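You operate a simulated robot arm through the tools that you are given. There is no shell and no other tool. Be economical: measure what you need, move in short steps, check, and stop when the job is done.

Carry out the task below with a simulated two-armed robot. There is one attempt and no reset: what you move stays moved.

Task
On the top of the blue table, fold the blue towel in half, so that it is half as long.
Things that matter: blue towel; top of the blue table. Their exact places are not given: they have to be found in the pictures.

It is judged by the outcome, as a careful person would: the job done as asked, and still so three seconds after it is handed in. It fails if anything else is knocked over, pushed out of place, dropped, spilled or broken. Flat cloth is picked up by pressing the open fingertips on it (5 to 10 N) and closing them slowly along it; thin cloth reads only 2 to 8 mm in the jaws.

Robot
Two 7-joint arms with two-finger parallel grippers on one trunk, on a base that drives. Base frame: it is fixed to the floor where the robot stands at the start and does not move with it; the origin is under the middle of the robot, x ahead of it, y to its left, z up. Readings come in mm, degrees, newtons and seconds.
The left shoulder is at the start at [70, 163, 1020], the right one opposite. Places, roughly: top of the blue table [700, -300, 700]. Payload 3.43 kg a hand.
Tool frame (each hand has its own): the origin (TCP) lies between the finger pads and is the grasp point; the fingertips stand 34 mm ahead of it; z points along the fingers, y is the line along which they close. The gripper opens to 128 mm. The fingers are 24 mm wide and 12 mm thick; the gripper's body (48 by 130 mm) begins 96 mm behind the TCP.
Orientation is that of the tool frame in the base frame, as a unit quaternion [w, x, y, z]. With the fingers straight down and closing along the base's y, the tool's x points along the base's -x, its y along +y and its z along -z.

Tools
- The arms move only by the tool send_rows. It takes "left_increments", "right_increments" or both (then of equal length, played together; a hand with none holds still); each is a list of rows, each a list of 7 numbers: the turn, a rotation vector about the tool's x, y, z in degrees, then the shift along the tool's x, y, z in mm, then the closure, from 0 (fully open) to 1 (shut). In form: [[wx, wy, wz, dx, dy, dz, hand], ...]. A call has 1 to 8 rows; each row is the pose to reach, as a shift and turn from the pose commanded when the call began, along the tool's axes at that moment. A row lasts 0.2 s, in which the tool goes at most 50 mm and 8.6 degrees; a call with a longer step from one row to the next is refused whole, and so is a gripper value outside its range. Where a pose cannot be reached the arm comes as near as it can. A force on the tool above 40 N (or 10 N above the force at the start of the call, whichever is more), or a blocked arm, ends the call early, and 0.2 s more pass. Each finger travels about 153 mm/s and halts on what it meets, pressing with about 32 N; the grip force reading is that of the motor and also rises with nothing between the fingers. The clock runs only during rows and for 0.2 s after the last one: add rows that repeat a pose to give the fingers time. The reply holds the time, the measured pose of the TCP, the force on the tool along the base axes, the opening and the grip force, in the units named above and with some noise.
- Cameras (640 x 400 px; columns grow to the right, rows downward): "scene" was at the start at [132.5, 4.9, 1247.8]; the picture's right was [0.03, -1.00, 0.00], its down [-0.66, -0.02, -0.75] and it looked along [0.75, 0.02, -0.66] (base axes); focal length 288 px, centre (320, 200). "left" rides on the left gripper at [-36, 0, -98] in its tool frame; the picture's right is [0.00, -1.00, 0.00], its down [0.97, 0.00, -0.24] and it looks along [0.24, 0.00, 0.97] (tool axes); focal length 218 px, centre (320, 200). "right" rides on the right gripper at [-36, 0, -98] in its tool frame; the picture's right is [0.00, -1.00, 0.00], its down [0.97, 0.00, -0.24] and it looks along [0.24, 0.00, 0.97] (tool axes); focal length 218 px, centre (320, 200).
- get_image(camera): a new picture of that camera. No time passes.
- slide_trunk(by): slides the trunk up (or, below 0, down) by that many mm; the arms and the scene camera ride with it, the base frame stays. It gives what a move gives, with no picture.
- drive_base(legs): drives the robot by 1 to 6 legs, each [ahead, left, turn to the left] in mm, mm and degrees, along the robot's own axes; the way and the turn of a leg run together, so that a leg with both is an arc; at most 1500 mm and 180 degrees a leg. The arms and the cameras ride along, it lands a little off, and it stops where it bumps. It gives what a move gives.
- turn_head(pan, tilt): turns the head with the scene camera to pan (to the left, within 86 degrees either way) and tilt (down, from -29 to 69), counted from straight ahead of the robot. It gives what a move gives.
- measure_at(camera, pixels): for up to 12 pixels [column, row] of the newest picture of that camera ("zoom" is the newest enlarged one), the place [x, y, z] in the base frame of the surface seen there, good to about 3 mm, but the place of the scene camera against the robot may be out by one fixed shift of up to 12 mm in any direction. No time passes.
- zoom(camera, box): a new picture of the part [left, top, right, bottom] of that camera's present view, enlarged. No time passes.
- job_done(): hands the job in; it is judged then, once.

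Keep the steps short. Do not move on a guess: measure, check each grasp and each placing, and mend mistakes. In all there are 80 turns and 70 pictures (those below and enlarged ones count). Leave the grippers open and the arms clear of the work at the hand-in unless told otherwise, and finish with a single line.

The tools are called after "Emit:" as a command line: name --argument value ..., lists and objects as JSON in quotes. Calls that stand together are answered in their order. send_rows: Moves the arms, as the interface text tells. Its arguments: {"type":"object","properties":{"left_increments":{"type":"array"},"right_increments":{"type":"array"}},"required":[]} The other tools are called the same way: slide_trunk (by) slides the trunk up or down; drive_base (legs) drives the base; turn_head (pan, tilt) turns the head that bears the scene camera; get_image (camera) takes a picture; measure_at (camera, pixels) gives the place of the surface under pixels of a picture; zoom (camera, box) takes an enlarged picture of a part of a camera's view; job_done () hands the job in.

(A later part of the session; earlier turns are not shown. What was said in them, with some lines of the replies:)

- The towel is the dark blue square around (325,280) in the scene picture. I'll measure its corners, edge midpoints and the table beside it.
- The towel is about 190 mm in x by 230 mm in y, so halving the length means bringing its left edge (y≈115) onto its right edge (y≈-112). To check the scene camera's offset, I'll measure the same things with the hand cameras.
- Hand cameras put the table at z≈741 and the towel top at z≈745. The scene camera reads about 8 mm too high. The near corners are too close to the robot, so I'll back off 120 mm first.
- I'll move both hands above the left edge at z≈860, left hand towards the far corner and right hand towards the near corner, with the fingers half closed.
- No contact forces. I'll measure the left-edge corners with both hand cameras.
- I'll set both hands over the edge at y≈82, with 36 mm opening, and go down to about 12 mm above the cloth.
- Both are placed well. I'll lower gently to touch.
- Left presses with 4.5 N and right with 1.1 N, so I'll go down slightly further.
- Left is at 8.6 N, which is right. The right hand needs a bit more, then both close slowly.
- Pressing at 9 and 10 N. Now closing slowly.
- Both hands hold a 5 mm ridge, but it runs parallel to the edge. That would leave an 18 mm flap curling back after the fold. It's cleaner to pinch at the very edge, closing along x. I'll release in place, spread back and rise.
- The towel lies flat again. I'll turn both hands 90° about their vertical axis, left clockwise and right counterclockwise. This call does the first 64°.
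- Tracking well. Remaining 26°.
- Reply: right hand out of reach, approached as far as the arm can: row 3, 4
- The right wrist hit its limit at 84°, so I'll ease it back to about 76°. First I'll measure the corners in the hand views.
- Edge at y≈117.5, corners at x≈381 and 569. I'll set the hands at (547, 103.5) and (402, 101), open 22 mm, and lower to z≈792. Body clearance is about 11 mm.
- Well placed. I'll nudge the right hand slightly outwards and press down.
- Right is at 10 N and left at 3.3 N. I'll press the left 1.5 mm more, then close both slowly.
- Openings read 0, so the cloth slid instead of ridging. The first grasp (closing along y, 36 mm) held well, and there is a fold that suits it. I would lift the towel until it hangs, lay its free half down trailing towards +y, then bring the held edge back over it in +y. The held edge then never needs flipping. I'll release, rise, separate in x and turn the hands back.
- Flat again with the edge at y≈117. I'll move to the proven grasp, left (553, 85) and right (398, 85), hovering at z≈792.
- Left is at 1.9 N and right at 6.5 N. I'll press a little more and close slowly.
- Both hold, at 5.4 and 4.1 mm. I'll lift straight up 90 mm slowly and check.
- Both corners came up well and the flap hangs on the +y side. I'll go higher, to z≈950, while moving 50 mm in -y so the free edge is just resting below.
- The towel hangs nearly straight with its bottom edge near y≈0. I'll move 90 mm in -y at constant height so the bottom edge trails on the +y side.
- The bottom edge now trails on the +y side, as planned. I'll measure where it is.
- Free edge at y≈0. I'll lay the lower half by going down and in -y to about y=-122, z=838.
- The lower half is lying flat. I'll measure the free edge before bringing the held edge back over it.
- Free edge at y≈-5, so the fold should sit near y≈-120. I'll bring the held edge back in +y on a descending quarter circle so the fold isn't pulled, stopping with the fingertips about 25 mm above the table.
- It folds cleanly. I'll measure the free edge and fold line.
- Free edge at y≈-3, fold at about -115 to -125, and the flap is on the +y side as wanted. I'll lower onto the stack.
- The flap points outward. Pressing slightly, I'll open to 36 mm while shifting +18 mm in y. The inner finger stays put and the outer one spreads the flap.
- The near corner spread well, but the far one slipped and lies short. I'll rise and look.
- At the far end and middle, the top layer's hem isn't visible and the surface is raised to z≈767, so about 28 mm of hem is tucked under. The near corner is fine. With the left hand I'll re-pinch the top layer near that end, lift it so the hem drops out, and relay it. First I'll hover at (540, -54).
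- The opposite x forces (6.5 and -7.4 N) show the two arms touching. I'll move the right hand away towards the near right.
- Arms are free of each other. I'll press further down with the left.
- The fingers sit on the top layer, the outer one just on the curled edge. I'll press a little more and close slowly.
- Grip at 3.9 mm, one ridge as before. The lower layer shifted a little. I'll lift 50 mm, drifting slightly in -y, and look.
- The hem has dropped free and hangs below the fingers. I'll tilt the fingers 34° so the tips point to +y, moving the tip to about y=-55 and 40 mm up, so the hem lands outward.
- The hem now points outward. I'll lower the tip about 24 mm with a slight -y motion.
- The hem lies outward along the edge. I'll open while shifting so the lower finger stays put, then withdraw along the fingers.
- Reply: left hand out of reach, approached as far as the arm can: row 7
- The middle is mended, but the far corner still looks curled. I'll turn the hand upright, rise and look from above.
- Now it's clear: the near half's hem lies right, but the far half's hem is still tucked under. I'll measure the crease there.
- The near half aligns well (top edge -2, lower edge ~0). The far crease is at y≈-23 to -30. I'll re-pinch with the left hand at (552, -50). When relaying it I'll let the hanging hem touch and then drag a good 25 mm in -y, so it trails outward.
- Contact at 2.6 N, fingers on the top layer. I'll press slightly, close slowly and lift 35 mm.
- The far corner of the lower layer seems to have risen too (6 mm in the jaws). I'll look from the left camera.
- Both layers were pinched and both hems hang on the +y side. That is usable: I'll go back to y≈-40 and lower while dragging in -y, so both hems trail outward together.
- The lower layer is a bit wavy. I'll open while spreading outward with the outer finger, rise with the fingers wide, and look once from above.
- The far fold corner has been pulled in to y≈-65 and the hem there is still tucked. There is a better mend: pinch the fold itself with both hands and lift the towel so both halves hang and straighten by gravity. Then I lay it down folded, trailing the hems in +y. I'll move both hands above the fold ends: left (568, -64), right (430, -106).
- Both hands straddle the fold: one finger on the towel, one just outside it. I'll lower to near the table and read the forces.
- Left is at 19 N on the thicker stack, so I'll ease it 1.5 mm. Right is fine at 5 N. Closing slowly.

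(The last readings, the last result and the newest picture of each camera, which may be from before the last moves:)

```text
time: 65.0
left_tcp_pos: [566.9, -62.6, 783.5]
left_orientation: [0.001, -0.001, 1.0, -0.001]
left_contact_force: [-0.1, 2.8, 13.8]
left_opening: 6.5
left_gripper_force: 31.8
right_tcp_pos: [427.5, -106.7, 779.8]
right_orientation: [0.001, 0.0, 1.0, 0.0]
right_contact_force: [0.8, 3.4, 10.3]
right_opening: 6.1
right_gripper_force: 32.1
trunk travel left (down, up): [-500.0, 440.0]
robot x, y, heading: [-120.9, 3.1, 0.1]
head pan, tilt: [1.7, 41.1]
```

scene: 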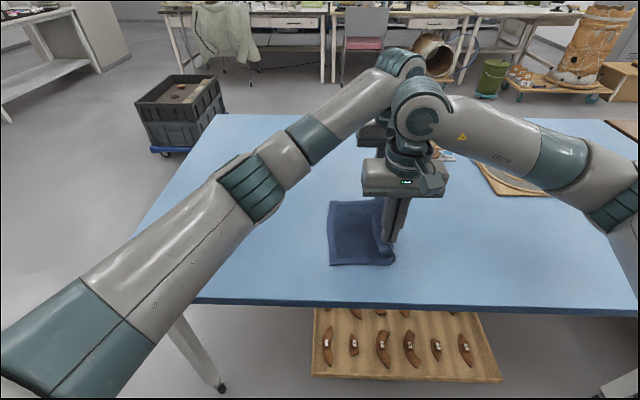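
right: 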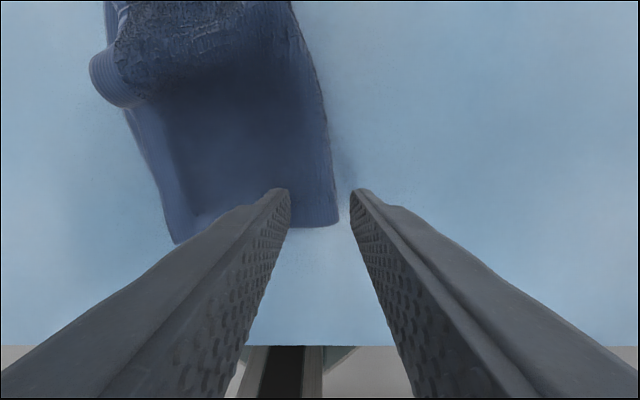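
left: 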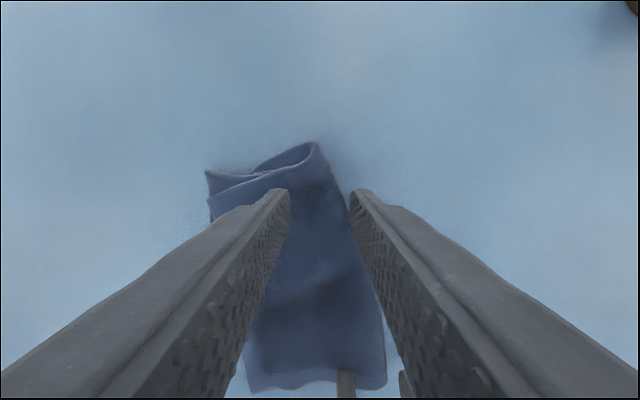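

Both hold (6.5 and 6.1 mm). I'll lift about 130 mm slowly, lining both hands up at y≈-70, and look.

Emit:
send_rows --left_increments '[[0, 0, 0, 0, 0, -12, 1], [0, 0, 0, -1, -1, -28, 1], [0, 0, 0, -2, -2, -46, 1], [0, 0, 0, -3, -4, -64, 1], [0, 0, 0, -4, -5, -82, 1], [0, 0, 0, -5, -7, -100, 1], [0, 0, 0, -5, -8, -116, 1], [0, 0, 0, -5, -8, -127, 1]]' --right_increments '[[0, 0, 0, 0, 2, -12, 1], [0, 0, 0, 1, 7, -28, 1], [0, 0, 0, 2, 12, -46, 1], [0, 0, 0, 3, 18, -64, 1], [0, 0, 0, 4, 24, -82, 1], [0, 0, 0, 5, 30, -100, 1], [0, 0, 0, 5, 36, -118, 1], [0, 0, 0, 5, 36, -130, 1]]'

Emit:
get_image --camera "scene"

```text
time: 66.8
left_tcp_pos: [571.7, -73.8, 909.3]
left_orientation: [0.0, -0.001, 1.0, 0.0]
left_contact_force: [-4.1, -0.2, 0.3]
left_opening: 6.1
left_gripper_force: 31.8
right_tcp_pos: [422.4, -72.9, 908.8]
right_orientation: [0.0, 0.001, 1.0, 0.0]
right_contact_force: [3.7, -0.4, -0.2]
right_opening: 5.8
right_gripper_force: 31.7
trunk travel left (down, up): [-500.0, 440.0]
robot x, y, heading: [-116.6, 2.8, -0.1]
head pan, tilt: [1.7, 41.1]
```

```text
6 pictures are left
```

scene: 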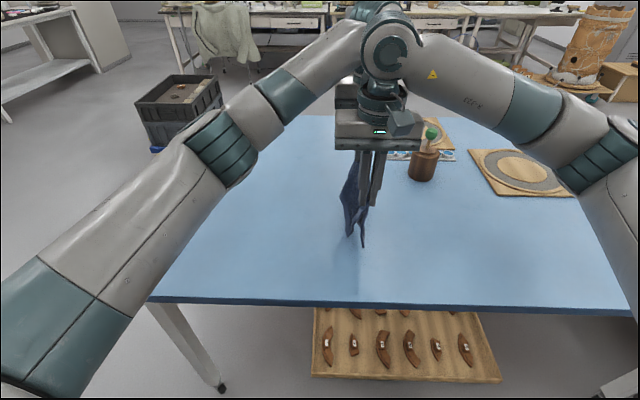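

Both halves now hang straight from the fold. I'll move +y 45 mm gently and let it settle, for room to lay it out in -y.

Emit:
send_rows --left_increments '[[0, 0, 0, 1, 6, -5, 1], [0, 0, 0, 2, 14, -10, 1], [0, 0, 0, 2, 23, -10, 1], [0, 0, 0, 2, 32, -10, 1], [0, 0, 0, 2, 40, -10, 1], [0, 0, 0, 2, 45, -10, 1], [0, 0, 0, 2, 45, -10, 1], [0, 0, 0, 2, 45, -10, 1]]' --right_increments '[[0, 0, 0, -1, 6, -5, 1], [0, 0, 0, -2, 14, -10, 1], [0, 0, 0, -2, 23, -10, 1], [0, 0, 0, -2, 32, -10, 1], [0, 0, 0, -2, 40, -10, 1], [0, 0, 0, -2, 45, -10, 1], [0, 0, 0, -2, 45, -10, 1], [0, 0, 0, -2, 45, -10, 1]]'

Emit:
zoom --camera "scene" --box '[270, 130, 400, 260]'

```text
time: 68.6
left_tcp_pos: [570.4, -28.5, 918.8]
left_orientation: [0.001, 0.0, 1.0, 0.0]
left_contact_force: [-1.3, -0.2, -0.3]
left_opening: 6.3
left_gripper_force: 31.9
right_tcp_pos: [425.2, -25.7, 916.6]
right_orientation: [0.0, -0.001, 1.0, 0.0]
right_contact_force: [0.7, 0.2, -0.4]
right_opening: 5.9
right_gripper_force: 31.9
trunk travel left (down, up): [-500.0, 440.0]
robot x, y, heading: [-123.0, 2.6, -0.1]
head pan, tilt: [1.7, 41.1]
```

```text
3.08 times, centred on (335, 195) of scene
```

zoom: 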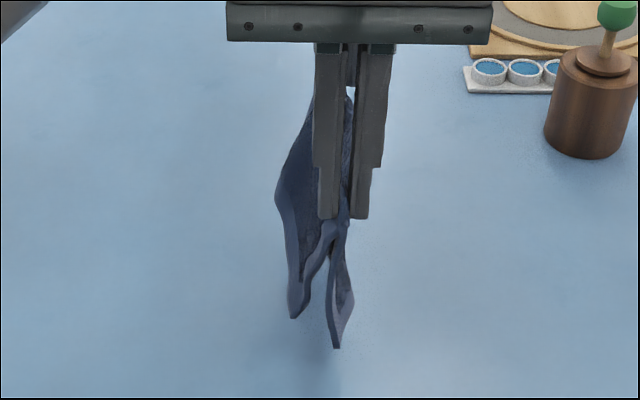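

Emit:
measure_at --camera "zoom" --pixels '[[294, 312], [337, 343], [328, 210], [282, 195], [300, 270]]'

```text
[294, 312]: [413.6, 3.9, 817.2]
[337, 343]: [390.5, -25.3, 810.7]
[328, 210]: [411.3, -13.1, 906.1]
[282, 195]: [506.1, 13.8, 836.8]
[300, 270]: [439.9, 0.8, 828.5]
```

Both hems hang evenly (within 6 mm), about 60 mm above the table. I'll lower until they touch, already moving in -y so both trail to +y.

Emit:
send_rows --left_increments '[[0, 0, 0, 0, -3, 12, 1], [0, 0, 0, 0, -7, 26, 1], [0, 0, 0, 0, -12, 40, 1], [0, 0, 0, 0, -19, 52, 1], [0, 0, 0, 0, -28, 60, 1], [0, 0, 0, 0, -40, 65, 1], [0, 0, 0, 0, -54, 70, 1], [0, 0, 0, 0, -68, 77, 1]]' --right_increments '[[0, 0, 0, 0, -5, 12, 1], [0, 0, 0, 0, -9, 25, 1], [0, 0, 0, 0, -14, 38, 1], [0, 0, 0, 0, -21, 50, 1], [0, 0, 0, 0, -30, 58, 1], [0, 0, 0, 0, -42, 63, 1], [0, 0, 0, 0, -56, 68, 1], [0, 0, 0, 0, -70, 75, 1]]'

Emit:
get_image --camera "right"

```text
time: 70.4
left_tcp_pos: [572.1, -97.5, 840.0]
left_orientation: [0.0, -0.001, 1.0, 0.0]
left_contact_force: [-0.6, -0.5, 0.3]
left_opening: 6.1
left_gripper_force: 31.9
right_tcp_pos: [424.3, -99.0, 842.2]
right_orientation: [0.0, 0.0, 1.0, 0.001]
right_contact_force: [0.5, -0.1, -0.8]
right_opening: 5.8
right_gripper_force: 32.4
trunk travel left (down, up): [-500.0, 440.0]
robot x, y, heading: [-118.3, 0.9, -0.1]
head pan, tilt: [1.7, 41.1]
```

```text
4 pictures are left
```

right: 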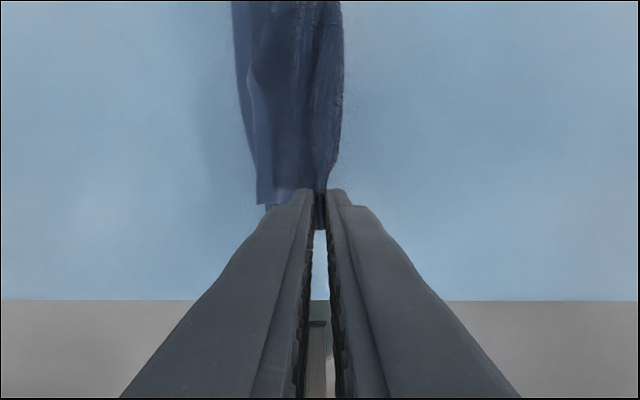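

Both hems trail together on the +y side. I'll continue the lay: another 55 mm in -y, down to tip height about 10 mm.

Emit:
send_rows --left_increments '[[0, 0, 0, 0, -12, 7, 1], [0, 0, 0, 0, -22, 14, 1], [0, 0, 0, 0, -31, 21, 1], [0, 0, 0, 0, -39, 29, 1], [0, 0, 0, 0, -46, 37, 1], [0, 0, 0, 0, -51, 45, 1], [0, 0, 0, 0, -55, 53, 1], [0, 0, 0, 0, -55, 53, 1]]' --right_increments '[[0, 0, 0, 0, -12, 7, 1], [0, 0, 0, 0, -22, 14, 1], [0, 0, 0, 0, -31, 22, 1], [0, 0, 0, 0, -39, 30, 1], [0, 0, 0, 0, -46, 39, 1], [0, 0, 0, 0, -51, 47, 1], [0, 0, 0, 0, -55, 55, 1], [0, 0, 0, 0, -55, 55, 1]]'

```text
time: 72.2
left_tcp_pos: [570.9, -150.9, 787.4]
left_orientation: [-0.001, 0.0, 1.0, 0.0]
left_contact_force: [-1.7, -0.4, 0.6]
left_opening: 6.4
left_gripper_force: 32.3
right_tcp_pos: [426.7, -151.9, 787.8]
right_orientation: [0.0, 0.0, 1.0, 0.0]
right_contact_force: [1.2, 0.0, 0.3]
right_opening: 5.8
right_gripper_force: 32.0
trunk travel left (down, up): [-500.0, 440.0]
robot x, y, heading: [-120.6, 0.8, -0.0]
head pan, tilt: [1.7, 41.1]
```

Down at 10 mm with near-zero force. I'll lower 5 mm more, open with the +y finger fixed and the -y finger spreading the fold outward, then rise.

Emit:
send_rows --left_increments '[[0, 0, 0, 0, 0, 4, 1], [0, 0, 0, 0, 0, 6, 1], [0, 0, 0, 0, -4, 6, 0.94], [0, 0, 0, 0, -9, 6, 0.86], [0, 0, 0, 0, -14, 6, 0.78], [0, 0, 0, 0, -18, 6, 0.72], [0, 0, 0, 0, -18, -15, 0.72], [0, 0, 0, 0, -18, -50, 0.72]]' --right_increments '[[0, 0, 0, 0, 0, 4, 1], [0, 0, 0, 0, 0, 6, 1], [0, 0, 0, 0, -4, 6, 0.94], [0, 0, 0, 0, -9, 6, 0.86], [0, 0, 0, 0, -14, 6, 0.78], [0, 0, 0, 0, -18, 6, 0.72], [0, 0, 0, 0, -18, -15, 0.72], [0, 0, 0, 0, -18, -50, 0.72]]'

Emit:
send_rows --right_increments '[[0, 0, 0, 10, -30, -20, 0.72], [0, 0, 0, 10, -70, -40, 0.72], [0, 0, 0, 10, -110, -50, 0.72], [0, 0, 0, 10, -150, -60, 0.72]]' --left_increments '[[0, 0, 0, 10, 20, -20, 0.5], [0, 0, 0, 25, 50, -40, 0.3], [0, 0, 0, 40, 65, -55, 0.1], [0, 0, 0, 55, 70, -65, 0]]'

Emit:
get_image --camera "left"

```text
time: 74.0
left_tcp_pos: [569.9, -169.8, 838.1]
left_orientation: [0.0, -0.001, 1.0, 0.0]
left_contact_force: [-0.5, -0.9, -0.3]
left_opening: 35.7
left_gripper_force: 0.1
right_tcp_pos: [424.0, -170.8, 839.9]
right_orientation: [0.0, -0.001, 1.0, 0.0]
right_contact_force: [-0.2, 0.0, -0.7]
right_opening: 35.9
right_gripper_force: 0.0
trunk travel left (down, up): [-500.0, 440.0]
robot x, y, heading: [-118.9, -1.7, 0.0]
head pan, tilt: [1.7, 41.1]
```

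```text
time: 75.0
left_tcp_pos: [515.1, -98.8, 901.6]
left_orientation: [0.0, -0.001, 1.0, 0.0]
left_contact_force: [0.5, -0.1, -0.4]
left_opening: 128.1
left_gripper_force: 0.0
right_tcp_pos: [415.0, -319.6, 900.0]
right_orientation: [0.0, -0.001, 1.0, 0.0]
right_contact_force: [-0.5, -0.2, -1.2]
right_opening: 36.1
right_gripper_force: 0.0
trunk travel left (down, up): [-500.0, 440.0]
robot x, y, heading: [-118.3, 0.2, -0.1]
head pan, tilt: [1.7, 41.1]
```

```text
3 pictures are left
```

left: 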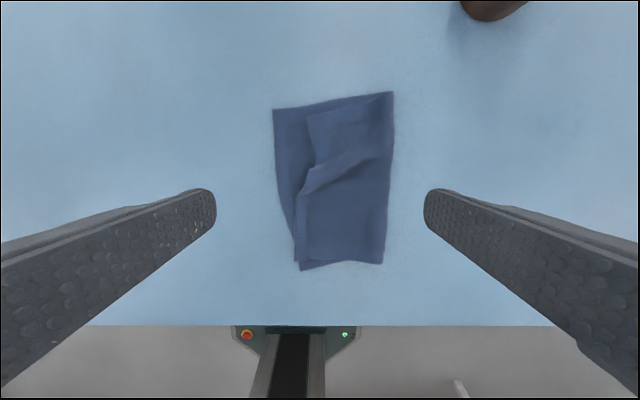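

Much neater. The top layer's far part is still about 30 mm short, with a diagonal wrinkle. Measuring.

Emit:
measure_at --camera "left" --pixels '[[275, 112], [310, 118], [390, 95], [312, 150], [316, 168], [300, 195], [298, 258], [303, 267], [380, 260], [388, 160], [281, 180], [345, 130]]'

```text
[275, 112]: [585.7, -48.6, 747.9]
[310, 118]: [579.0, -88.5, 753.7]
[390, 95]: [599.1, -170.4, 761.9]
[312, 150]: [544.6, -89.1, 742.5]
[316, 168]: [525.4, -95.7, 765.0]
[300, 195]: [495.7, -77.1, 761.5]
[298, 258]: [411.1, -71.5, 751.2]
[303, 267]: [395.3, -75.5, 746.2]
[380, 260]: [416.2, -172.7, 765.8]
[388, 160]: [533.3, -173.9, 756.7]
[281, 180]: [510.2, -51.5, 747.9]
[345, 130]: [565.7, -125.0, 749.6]
```

Emit:
zoom --camera "left" --box '[260, 80, 410, 280]'

```text
2.00 times, centred on (335, 180) of left
```

zoom: 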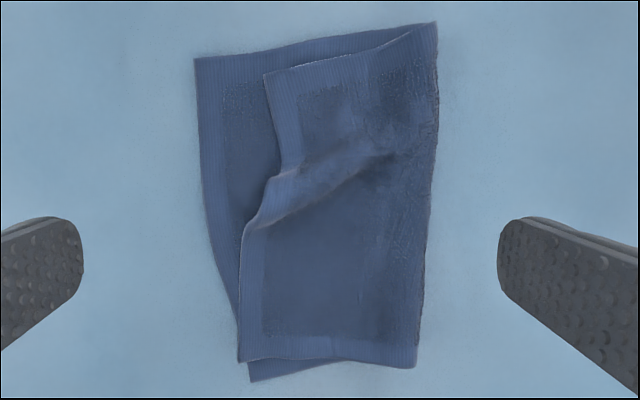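

The hem is now visible all along the top layer, so nothing is tucked. The far top corner just lies about 35 mm short, with a diagonal wrinkle. I'll use the gripper itself: +y finger pressed on the exposed lower hem as anchor, -y finger on the top layer, then close to pull the top outward. Positioning the left hand at (562, -77).

Emit:
send_rows --left_increments '[[0, 0, 0, -20, 10, 10, 0.3], [0, 0, 0, -40, 20, 20, 0.6], [5, 0, 0, -47, 24, 40, 0.695], [5, 0, 0, -47, 24, 70, 0.695], [5, 0, 0, -47, 24, 98, 0.695], [5, 0, 0, -47, 24, 110, 0.695], [5, 0, 0, -47, 24, 110, 0.695]]'

Emit:
send_rows --left_increments '[[0, 0, 0, 0, 0, 4, 0.695], [0, 0, 0, 0, 0, 7, 0.695], [0, 0, 0, 0, 0, 9, 0.695], [0, 0, 0, 0, 0, 9, 0.695]]'

```text
time: 76.6
left_tcp_pos: [562.7, -74.2, 791.2]
left_orientation: [0.0, 0.0, 0.999, -0.044]
left_contact_force: [0.4, 0.5, -0.2]
left_opening: 39.3
left_gripper_force: 0.2
right_tcp_pos: [415.7, -318.6, 899.0]
right_orientation: [0.0, 0.0, 1.0, 0.0]
right_contact_force: [-0.2, -0.3, 0.8]
right_opening: 35.9
right_gripper_force: 0.1
trunk travel left (down, up): [-500.0, 440.0]
robot x, y, heading: [-117.7, 0.9, -0.1]
head pan, tilt: [1.7, 41.1]
```

```text
time: 77.6
left_tcp_pos: [562.1, -76.3, 783.6]
left_orientation: [0.0, -0.001, 0.999, -0.044]
left_contact_force: [0.0, 0.5, 0.2]
left_opening: 38.8
left_gripper_force: 0.1
right_tcp_pos: [415.3, -320.5, 898.0]
right_orientation: [0.001, -0.001, 1.0, -0.001]
right_contact_force: [0.3, 0.0, -0.3]
right_opening: 35.5
right_gripper_force: 0.0
trunk travel left (down, up): [-500.0, 440.0]
robot x, y, heading: [-115.5, -0.0, 0.2]
head pan, tilt: [1.7, 41.1]
```

No contact yet at z=783.6; pressing on in small steps.

Emit:
send_rows --left_increments '[[0, 0, 0, 0, 0, 2, 0.695], [0, 0, 0, 0, 0, 4, 0.695], [0, 0, 0, 0, 0, 4, 0.695]]'

```text
time: 78.4
left_tcp_pos: [563.0, -76.5, 779.9]
left_orientation: [0.0, -0.001, 0.999, -0.045]
left_contact_force: [0.4, 0.7, 2.3]
left_opening: 39.0
left_gripper_force: 0.1
right_tcp_pos: [416.3, -319.6, 899.8]
right_orientation: [0.0, 0.0, 1.0, 0.0]
right_contact_force: [1.3, -0.1, 0.3]
right_opening: 35.8
right_gripper_force: 0.1
trunk travel left (down, up): [-500.0, 440.0]
robot x, y, heading: [-120.0, -4.6, -0.3]
head pan, tilt: [1.7, 41.1]
```

Contact at 2.3 N. I'll press 2 mm more, then close slowly from 39 to 12 mm while shifting +y so the anchor finger stays still, then lift.

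Emit:
send_rows --left_increments '[[0, 0, 0, 0, 0, 2, 0.695], [0, 0, 0, 0, 3, 2, 0.74], [0, 0, 0, 0, 6, 2, 0.785], [0, 0, 0, 0, 9, 2, 0.83], [0, 0, 0, 0, 12, 2, 0.875], [0, 0, 0, 0, 14, 2, 0.906], [0, 0, 0, 0, 14, 2, 0.906], [0, 0, 0, 0, 14, -15, 0.906]]'

Emit:
send_rows --left_increments '[[0, 0, 0, 0, 0, -30, 0.8], [-5, 0, 0, 20, -10, -65, 0.5], [-5, 0, 0, 45, -25, -100, 0.2], [-5, 0, 0, 45, -30, -105, 0], [-5, 0, 0, 45, -30, -105, 0]]'

Emit:
zoom --camera "left" --box '[240, 80, 410, 280]'

```text
time: 80.2
left_tcp_pos: [564.1, -58.7, 792.1]
left_orientation: [-0.001, -0.002, 0.999, -0.042]
left_contact_force: [-0.9, -0.9, 0.8]
left_opening: 13.0
left_gripper_force: 1.4
right_tcp_pos: [415.3, -318.3, 899.2]
right_orientation: [0.001, 0.0, 1.0, 0.0]
right_contact_force: [-0.5, -0.9, 0.8]
right_opening: 36.0
right_gripper_force: 0.0
trunk travel left (down, up): [-500.0, 440.0]
robot x, y, heading: [-118.1, 1.2, 0.0]
head pan, tilt: [1.7, 41.1]
```

```text
time: 81.4
left_tcp_pos: [517.5, -81.5, 900.0]
left_orientation: [0.0, -0.001, 1.0, 0.0]
left_contact_force: [-0.4, 1.0, 0.5]
left_opening: 128.1
left_gripper_force: 0.0
right_tcp_pos: [415.7, -317.8, 898.1]
right_orientation: [0.0, -0.001, 1.0, 0.0]
right_contact_force: [1.3, 0.2, 0.5]
right_opening: 35.7
right_gripper_force: 0.1
trunk travel left (down, up): [-500.0, 440.0]
robot x, y, heading: [-119.5, 0.6, -0.3]
head pan, tilt: [1.7, 41.1]
```

```text
2.00 times, centred on (325, 180) of left
```

zoom: 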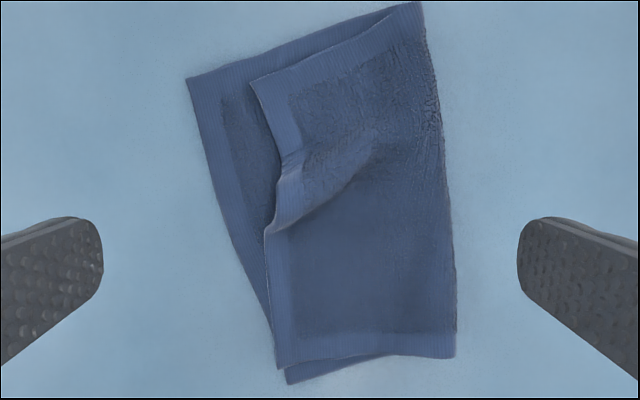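

Emit:
measure_at --camera "zoom" --pixels '[[192, 82], [256, 86], [417, 6], [283, 155], [272, 235], [283, 360], [292, 378], [450, 350], [442, 180], [232, 230], [330, 95], [262, 150]]'

```text
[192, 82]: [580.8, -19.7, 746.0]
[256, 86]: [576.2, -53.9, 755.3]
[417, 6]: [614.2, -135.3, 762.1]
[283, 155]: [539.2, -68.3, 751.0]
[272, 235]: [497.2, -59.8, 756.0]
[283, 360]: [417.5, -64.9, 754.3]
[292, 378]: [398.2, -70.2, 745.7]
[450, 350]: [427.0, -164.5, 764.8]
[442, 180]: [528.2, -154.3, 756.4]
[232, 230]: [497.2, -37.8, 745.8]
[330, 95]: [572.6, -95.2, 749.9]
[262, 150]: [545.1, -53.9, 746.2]
```

The layers moved together, and the gap at the far corner is still 34 mm. I'll instead pinch only the top layer right at its hem near the far corner, lightly, lift it about 25 mm, carry it +y and set it down with a small -y drag. Positioning at (560, -88), turned 15° to match the edge.

Emit:
send_rows --left_increments '[[0, 0, -7.5, -21, -3, 20, 0.4], [0, 0, -15, -42.5, -6.5, 40, 0.766], [0, 0, -15, -42.5, -6.5, 70, 0.766], [0, 0, -15, -42.5, -6.5, 95, 0.766], [0, 0, -15, -42.5, -6.5, 110, 0.766], [0, 0, -15, -42.5, -6.5, 116, 0.766], [0, 0, -15, -42.5, -6.5, 118, 0.766], [0, 0, -15, -42.5, -6.5, 118, 0.766]]'

```text
time: 83.2
left_tcp_pos: [561.5, -88.8, 782.7]
left_orientation: [0.0, -0.131, 0.991, 0.0]
left_contact_force: [-0.1, -0.5, 0.4]
left_opening: 29.9
left_gripper_force: 0.0
right_tcp_pos: [415.3, -319.9, 898.7]
right_orientation: [0.001, 0.0, 1.0, 0.001]
right_contact_force: [0.4, 0.5, -0.5]
right_opening: 35.7
right_gripper_force: 0.1
trunk travel left (down, up): [-500.0, 440.0]
robot x, y, heading: [-121.1, 3.6, 0.4]
head pan, tilt: [1.7, 41.1]
```

Barely touching. I'll press 2.5 mm more and close slowly.

Emit:
send_rows --left_increments '[[0, 0, 0, 0, 0, 1.5, 0.766], [0, 0, 0, 0, 0, 2.5, 0.766], [0, 0, 0, 0, 0, 2.5, 0.8], [0, 0, 0, 0, 0, 2, 0.84], [0, 0, 0, 0, 0, 1.5, 0.88], [0, 0, 0, 0, 0, 1, 0.93], [0, 0, 0, 0, 0, 1, 1], [0, 0, 0, 0, 0, 1, 1]]'

```text
time: 85.0
left_tcp_pos: [560.6, -88.4, 782.4]
left_orientation: [0.0, -0.131, 0.991, -0.001]
left_contact_force: [-0.4, -0.2, 3.3]
left_opening: 3.9
left_gripper_force: 31.7
right_tcp_pos: [415.6, -319.0, 898.8]
right_orientation: [0.0, 0.0, 1.0, 0.0]
right_contact_force: [-0.4, 0.2, 1.2]
right_opening: 35.8
right_gripper_force: 0.0
trunk travel left (down, up): [-500.0, 440.0]
robot x, y, heading: [-114.8, -0.1, 0.1]
head pan, tilt: [1.7, 41.1]
```

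3.9 mm means a single ridge of the top layer. I'll lift 28 mm, carry about 34 mm towards the lower corner with a 10 mm overshoot, and come down with a -y drag.

Emit:
send_rows --left_increments '[[0, 0, 0, 0, 0, -12, 1], [0, 0, 0, -4, 10, -24, 1], [0, 0, 0, -9, 22, -29, 1], [0, 0, 0, -14, 34, -29, 1], [0, 0, 0, -16, 43, -25, 1], [0, 0, 0, -16, 43, -15, 1], [0, 0, 0, -15, 37, -6, 1], [0, 0, 0, -13.6, 31.5, -1, 1]]'

```text
time: 86.8
left_tcp_pos: [566.3, -53.2, 784.2]
left_orientation: [0.0, -0.131, 0.991, 0.001]
left_contact_force: [0.0, 0.5, 1.1]
left_opening: 3.9
left_gripper_force: 32.5
right_tcp_pos: [415.6, -318.9, 899.8]
right_orientation: [0.0, 0.0, 1.0, 0.0]
right_contact_force: [0.5, 0.6, -0.3]
right_opening: 36.2
right_gripper_force: 0.0
trunk travel left (down, up): [-500.0, 440.0]
robot x, y, heading: [-116.3, -2.1, 0.3]
head pan, tilt: [1.7, 41.1]
```

Landed at 1.1 N, still holding. I'll open slowly in place to spread the ridge, then rise clear with the hand upright and use the last picture.

Emit:
send_rows --left_increments '[[0, 0, 0, 0, 0, 1.5, 0.97], [0, 0, 0, 0, 0, 2, 0.92], [0, 0, 0, 0, 0, 2, 0.86], [0, 0, 0, 0, 0, 2, 0.8], [0, 0, 0, 0, 0, 2, 0.766], [0, 0, 0, 0, 0, -15, 0.766], [0, 0, 0, 0, 0, -50, 0.766], [0, 0, 7.5, 15, -5, -90, 0.5]]'

Emit:
send_rows --left_increments '[[0, 0, 7.5, 25, -15, -30, 0.2], [0, 0, 7.5, 35, -25, -35, 0], [0, 0, 7.5, 35, -25, -35, 0]]'

Emit:
get_image --camera "left"

```text
time: 88.6
left_tcp_pos: [550.0, -65.2, 873.8]
left_orientation: [0.001, -0.066, 0.998, 0.001]
left_contact_force: [-0.2, 0.7, -0.7]
left_opening: 64.1
left_gripper_force: 0.0
right_tcp_pos: [414.8, -319.4, 898.7]
right_orientation: [0.001, 0.0, 1.0, 0.001]
right_contact_force: [-1.2, -0.1, -0.5]
right_opening: 35.9
right_gripper_force: 0.0
trunk travel left (down, up): [-500.0, 440.0]
robot x, y, heading: [-116.7, -1.2, -0.1]
head pan, tilt: [1.7, 41.1]
```

```text
time: 89.4
left_tcp_pos: [520.4, -93.3, 907.9]
left_orientation: [0.0, -0.001, 1.0, 0.0]
left_contact_force: [0.5, 0.4, 0.6]
left_opening: 128.2
left_gripper_force: 0.0
right_tcp_pos: [415.2, -320.9, 898.7]
right_orientation: [0.0, 0.0, 1.0, 0.001]
right_contact_force: [-0.2, 0.4, 0.1]
right_opening: 35.8
right_gripper_force: 0.1
trunk travel left (down, up): [-500.0, 440.0]
robot x, y, heading: [-122.1, 4.6, 0.0]
head pan, tilt: [1.7, 41.1]
```

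```text
0 pictures are left
```

left: 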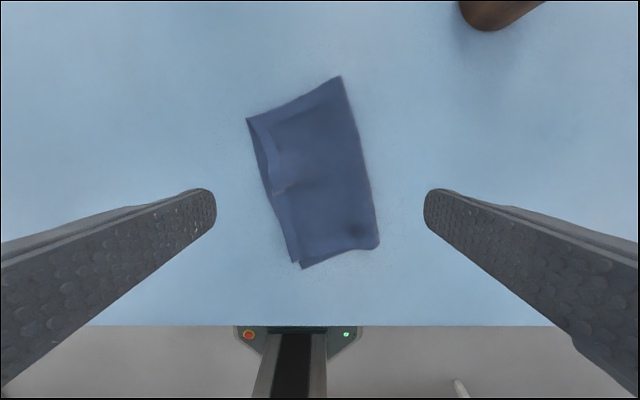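

The corners now coincide, with the far corner at (247,118) and straight edges. I'll take a quick measurement, then open both grippers and move the arms up and clear.

Emit:
measure_at --camera "left" --pixels '[[250, 121], [338, 80], [296, 258], [304, 264], [376, 244], [275, 190], [310, 150], [330, 220]]'

Emit:
send_rows --left_increments '[[0, 0, 0, 0, 30, -20, 0], [0, 0, 0, 0, 75, -35, 0], [0, 0, 0, 0, 120, -45, 0], [0, 0, 0, 0, 165, -45, 0], [0, 0, 0, 0, 210, -45, 0], [0, 0, 0, 0, 255, -45, 0], [0, 0, 0, 0, 300, -45, 0]]' --right_increments '[[0, 0, 0, 0, 0, -20, 0.6], [0, 0, 0, 0, 0, -40, 0.4], [0, 0, 0, 0, 0, -50, 0.2], [0, 0, 0, 0, 0, -50, 0], [0, 0, 0, 0, 0, -50, 0], [0, 0, 0, 0, 0, -50, 0], [0, 0, 0, 0, 0, -50, 0]]'

```text
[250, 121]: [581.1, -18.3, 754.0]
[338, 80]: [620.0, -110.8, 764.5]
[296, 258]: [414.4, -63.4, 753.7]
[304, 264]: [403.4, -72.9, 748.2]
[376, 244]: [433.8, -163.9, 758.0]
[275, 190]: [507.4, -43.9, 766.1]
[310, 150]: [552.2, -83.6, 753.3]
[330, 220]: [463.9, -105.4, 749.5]
```

```text
time: 91.0
left_tcp_pos: [518.4, 208.2, 953.2]
left_orientation: [0.0, 0.0, 1.0, 0.0]
left_contact_force: [-0.1, 0.4, -0.9]
left_opening: 127.9
left_gripper_force: 0.0
right_tcp_pos: [415.4, -319.1, 948.6]
right_orientation: [0.0, -0.001, 1.0, 0.0]
right_contact_force: [-0.9, -0.9, 0.0]
right_opening: 128.0
right_gripper_force: 0.1
trunk travel left (down, up): [-500.0, 440.0]
robot x, y, heading: [-117.6, -2.0, 0.3]
head pan, tilt: [1.7, 41.1]
```

The towel is about 100 mm by 190 mm now and lies flat on the table. Both grippers are open and clear of it, so I'm handing in.

Emit:
job_done

```text
The job is handed in.
```

The blue towel is folded in half on the blue table, from about 230 mm long to about 100–115 mm, with its hems lying together except for about 14 mm at the near corner and a slight ridge midway along the edge; it sits slightly turned from where it started, and both grippers are open and clear.
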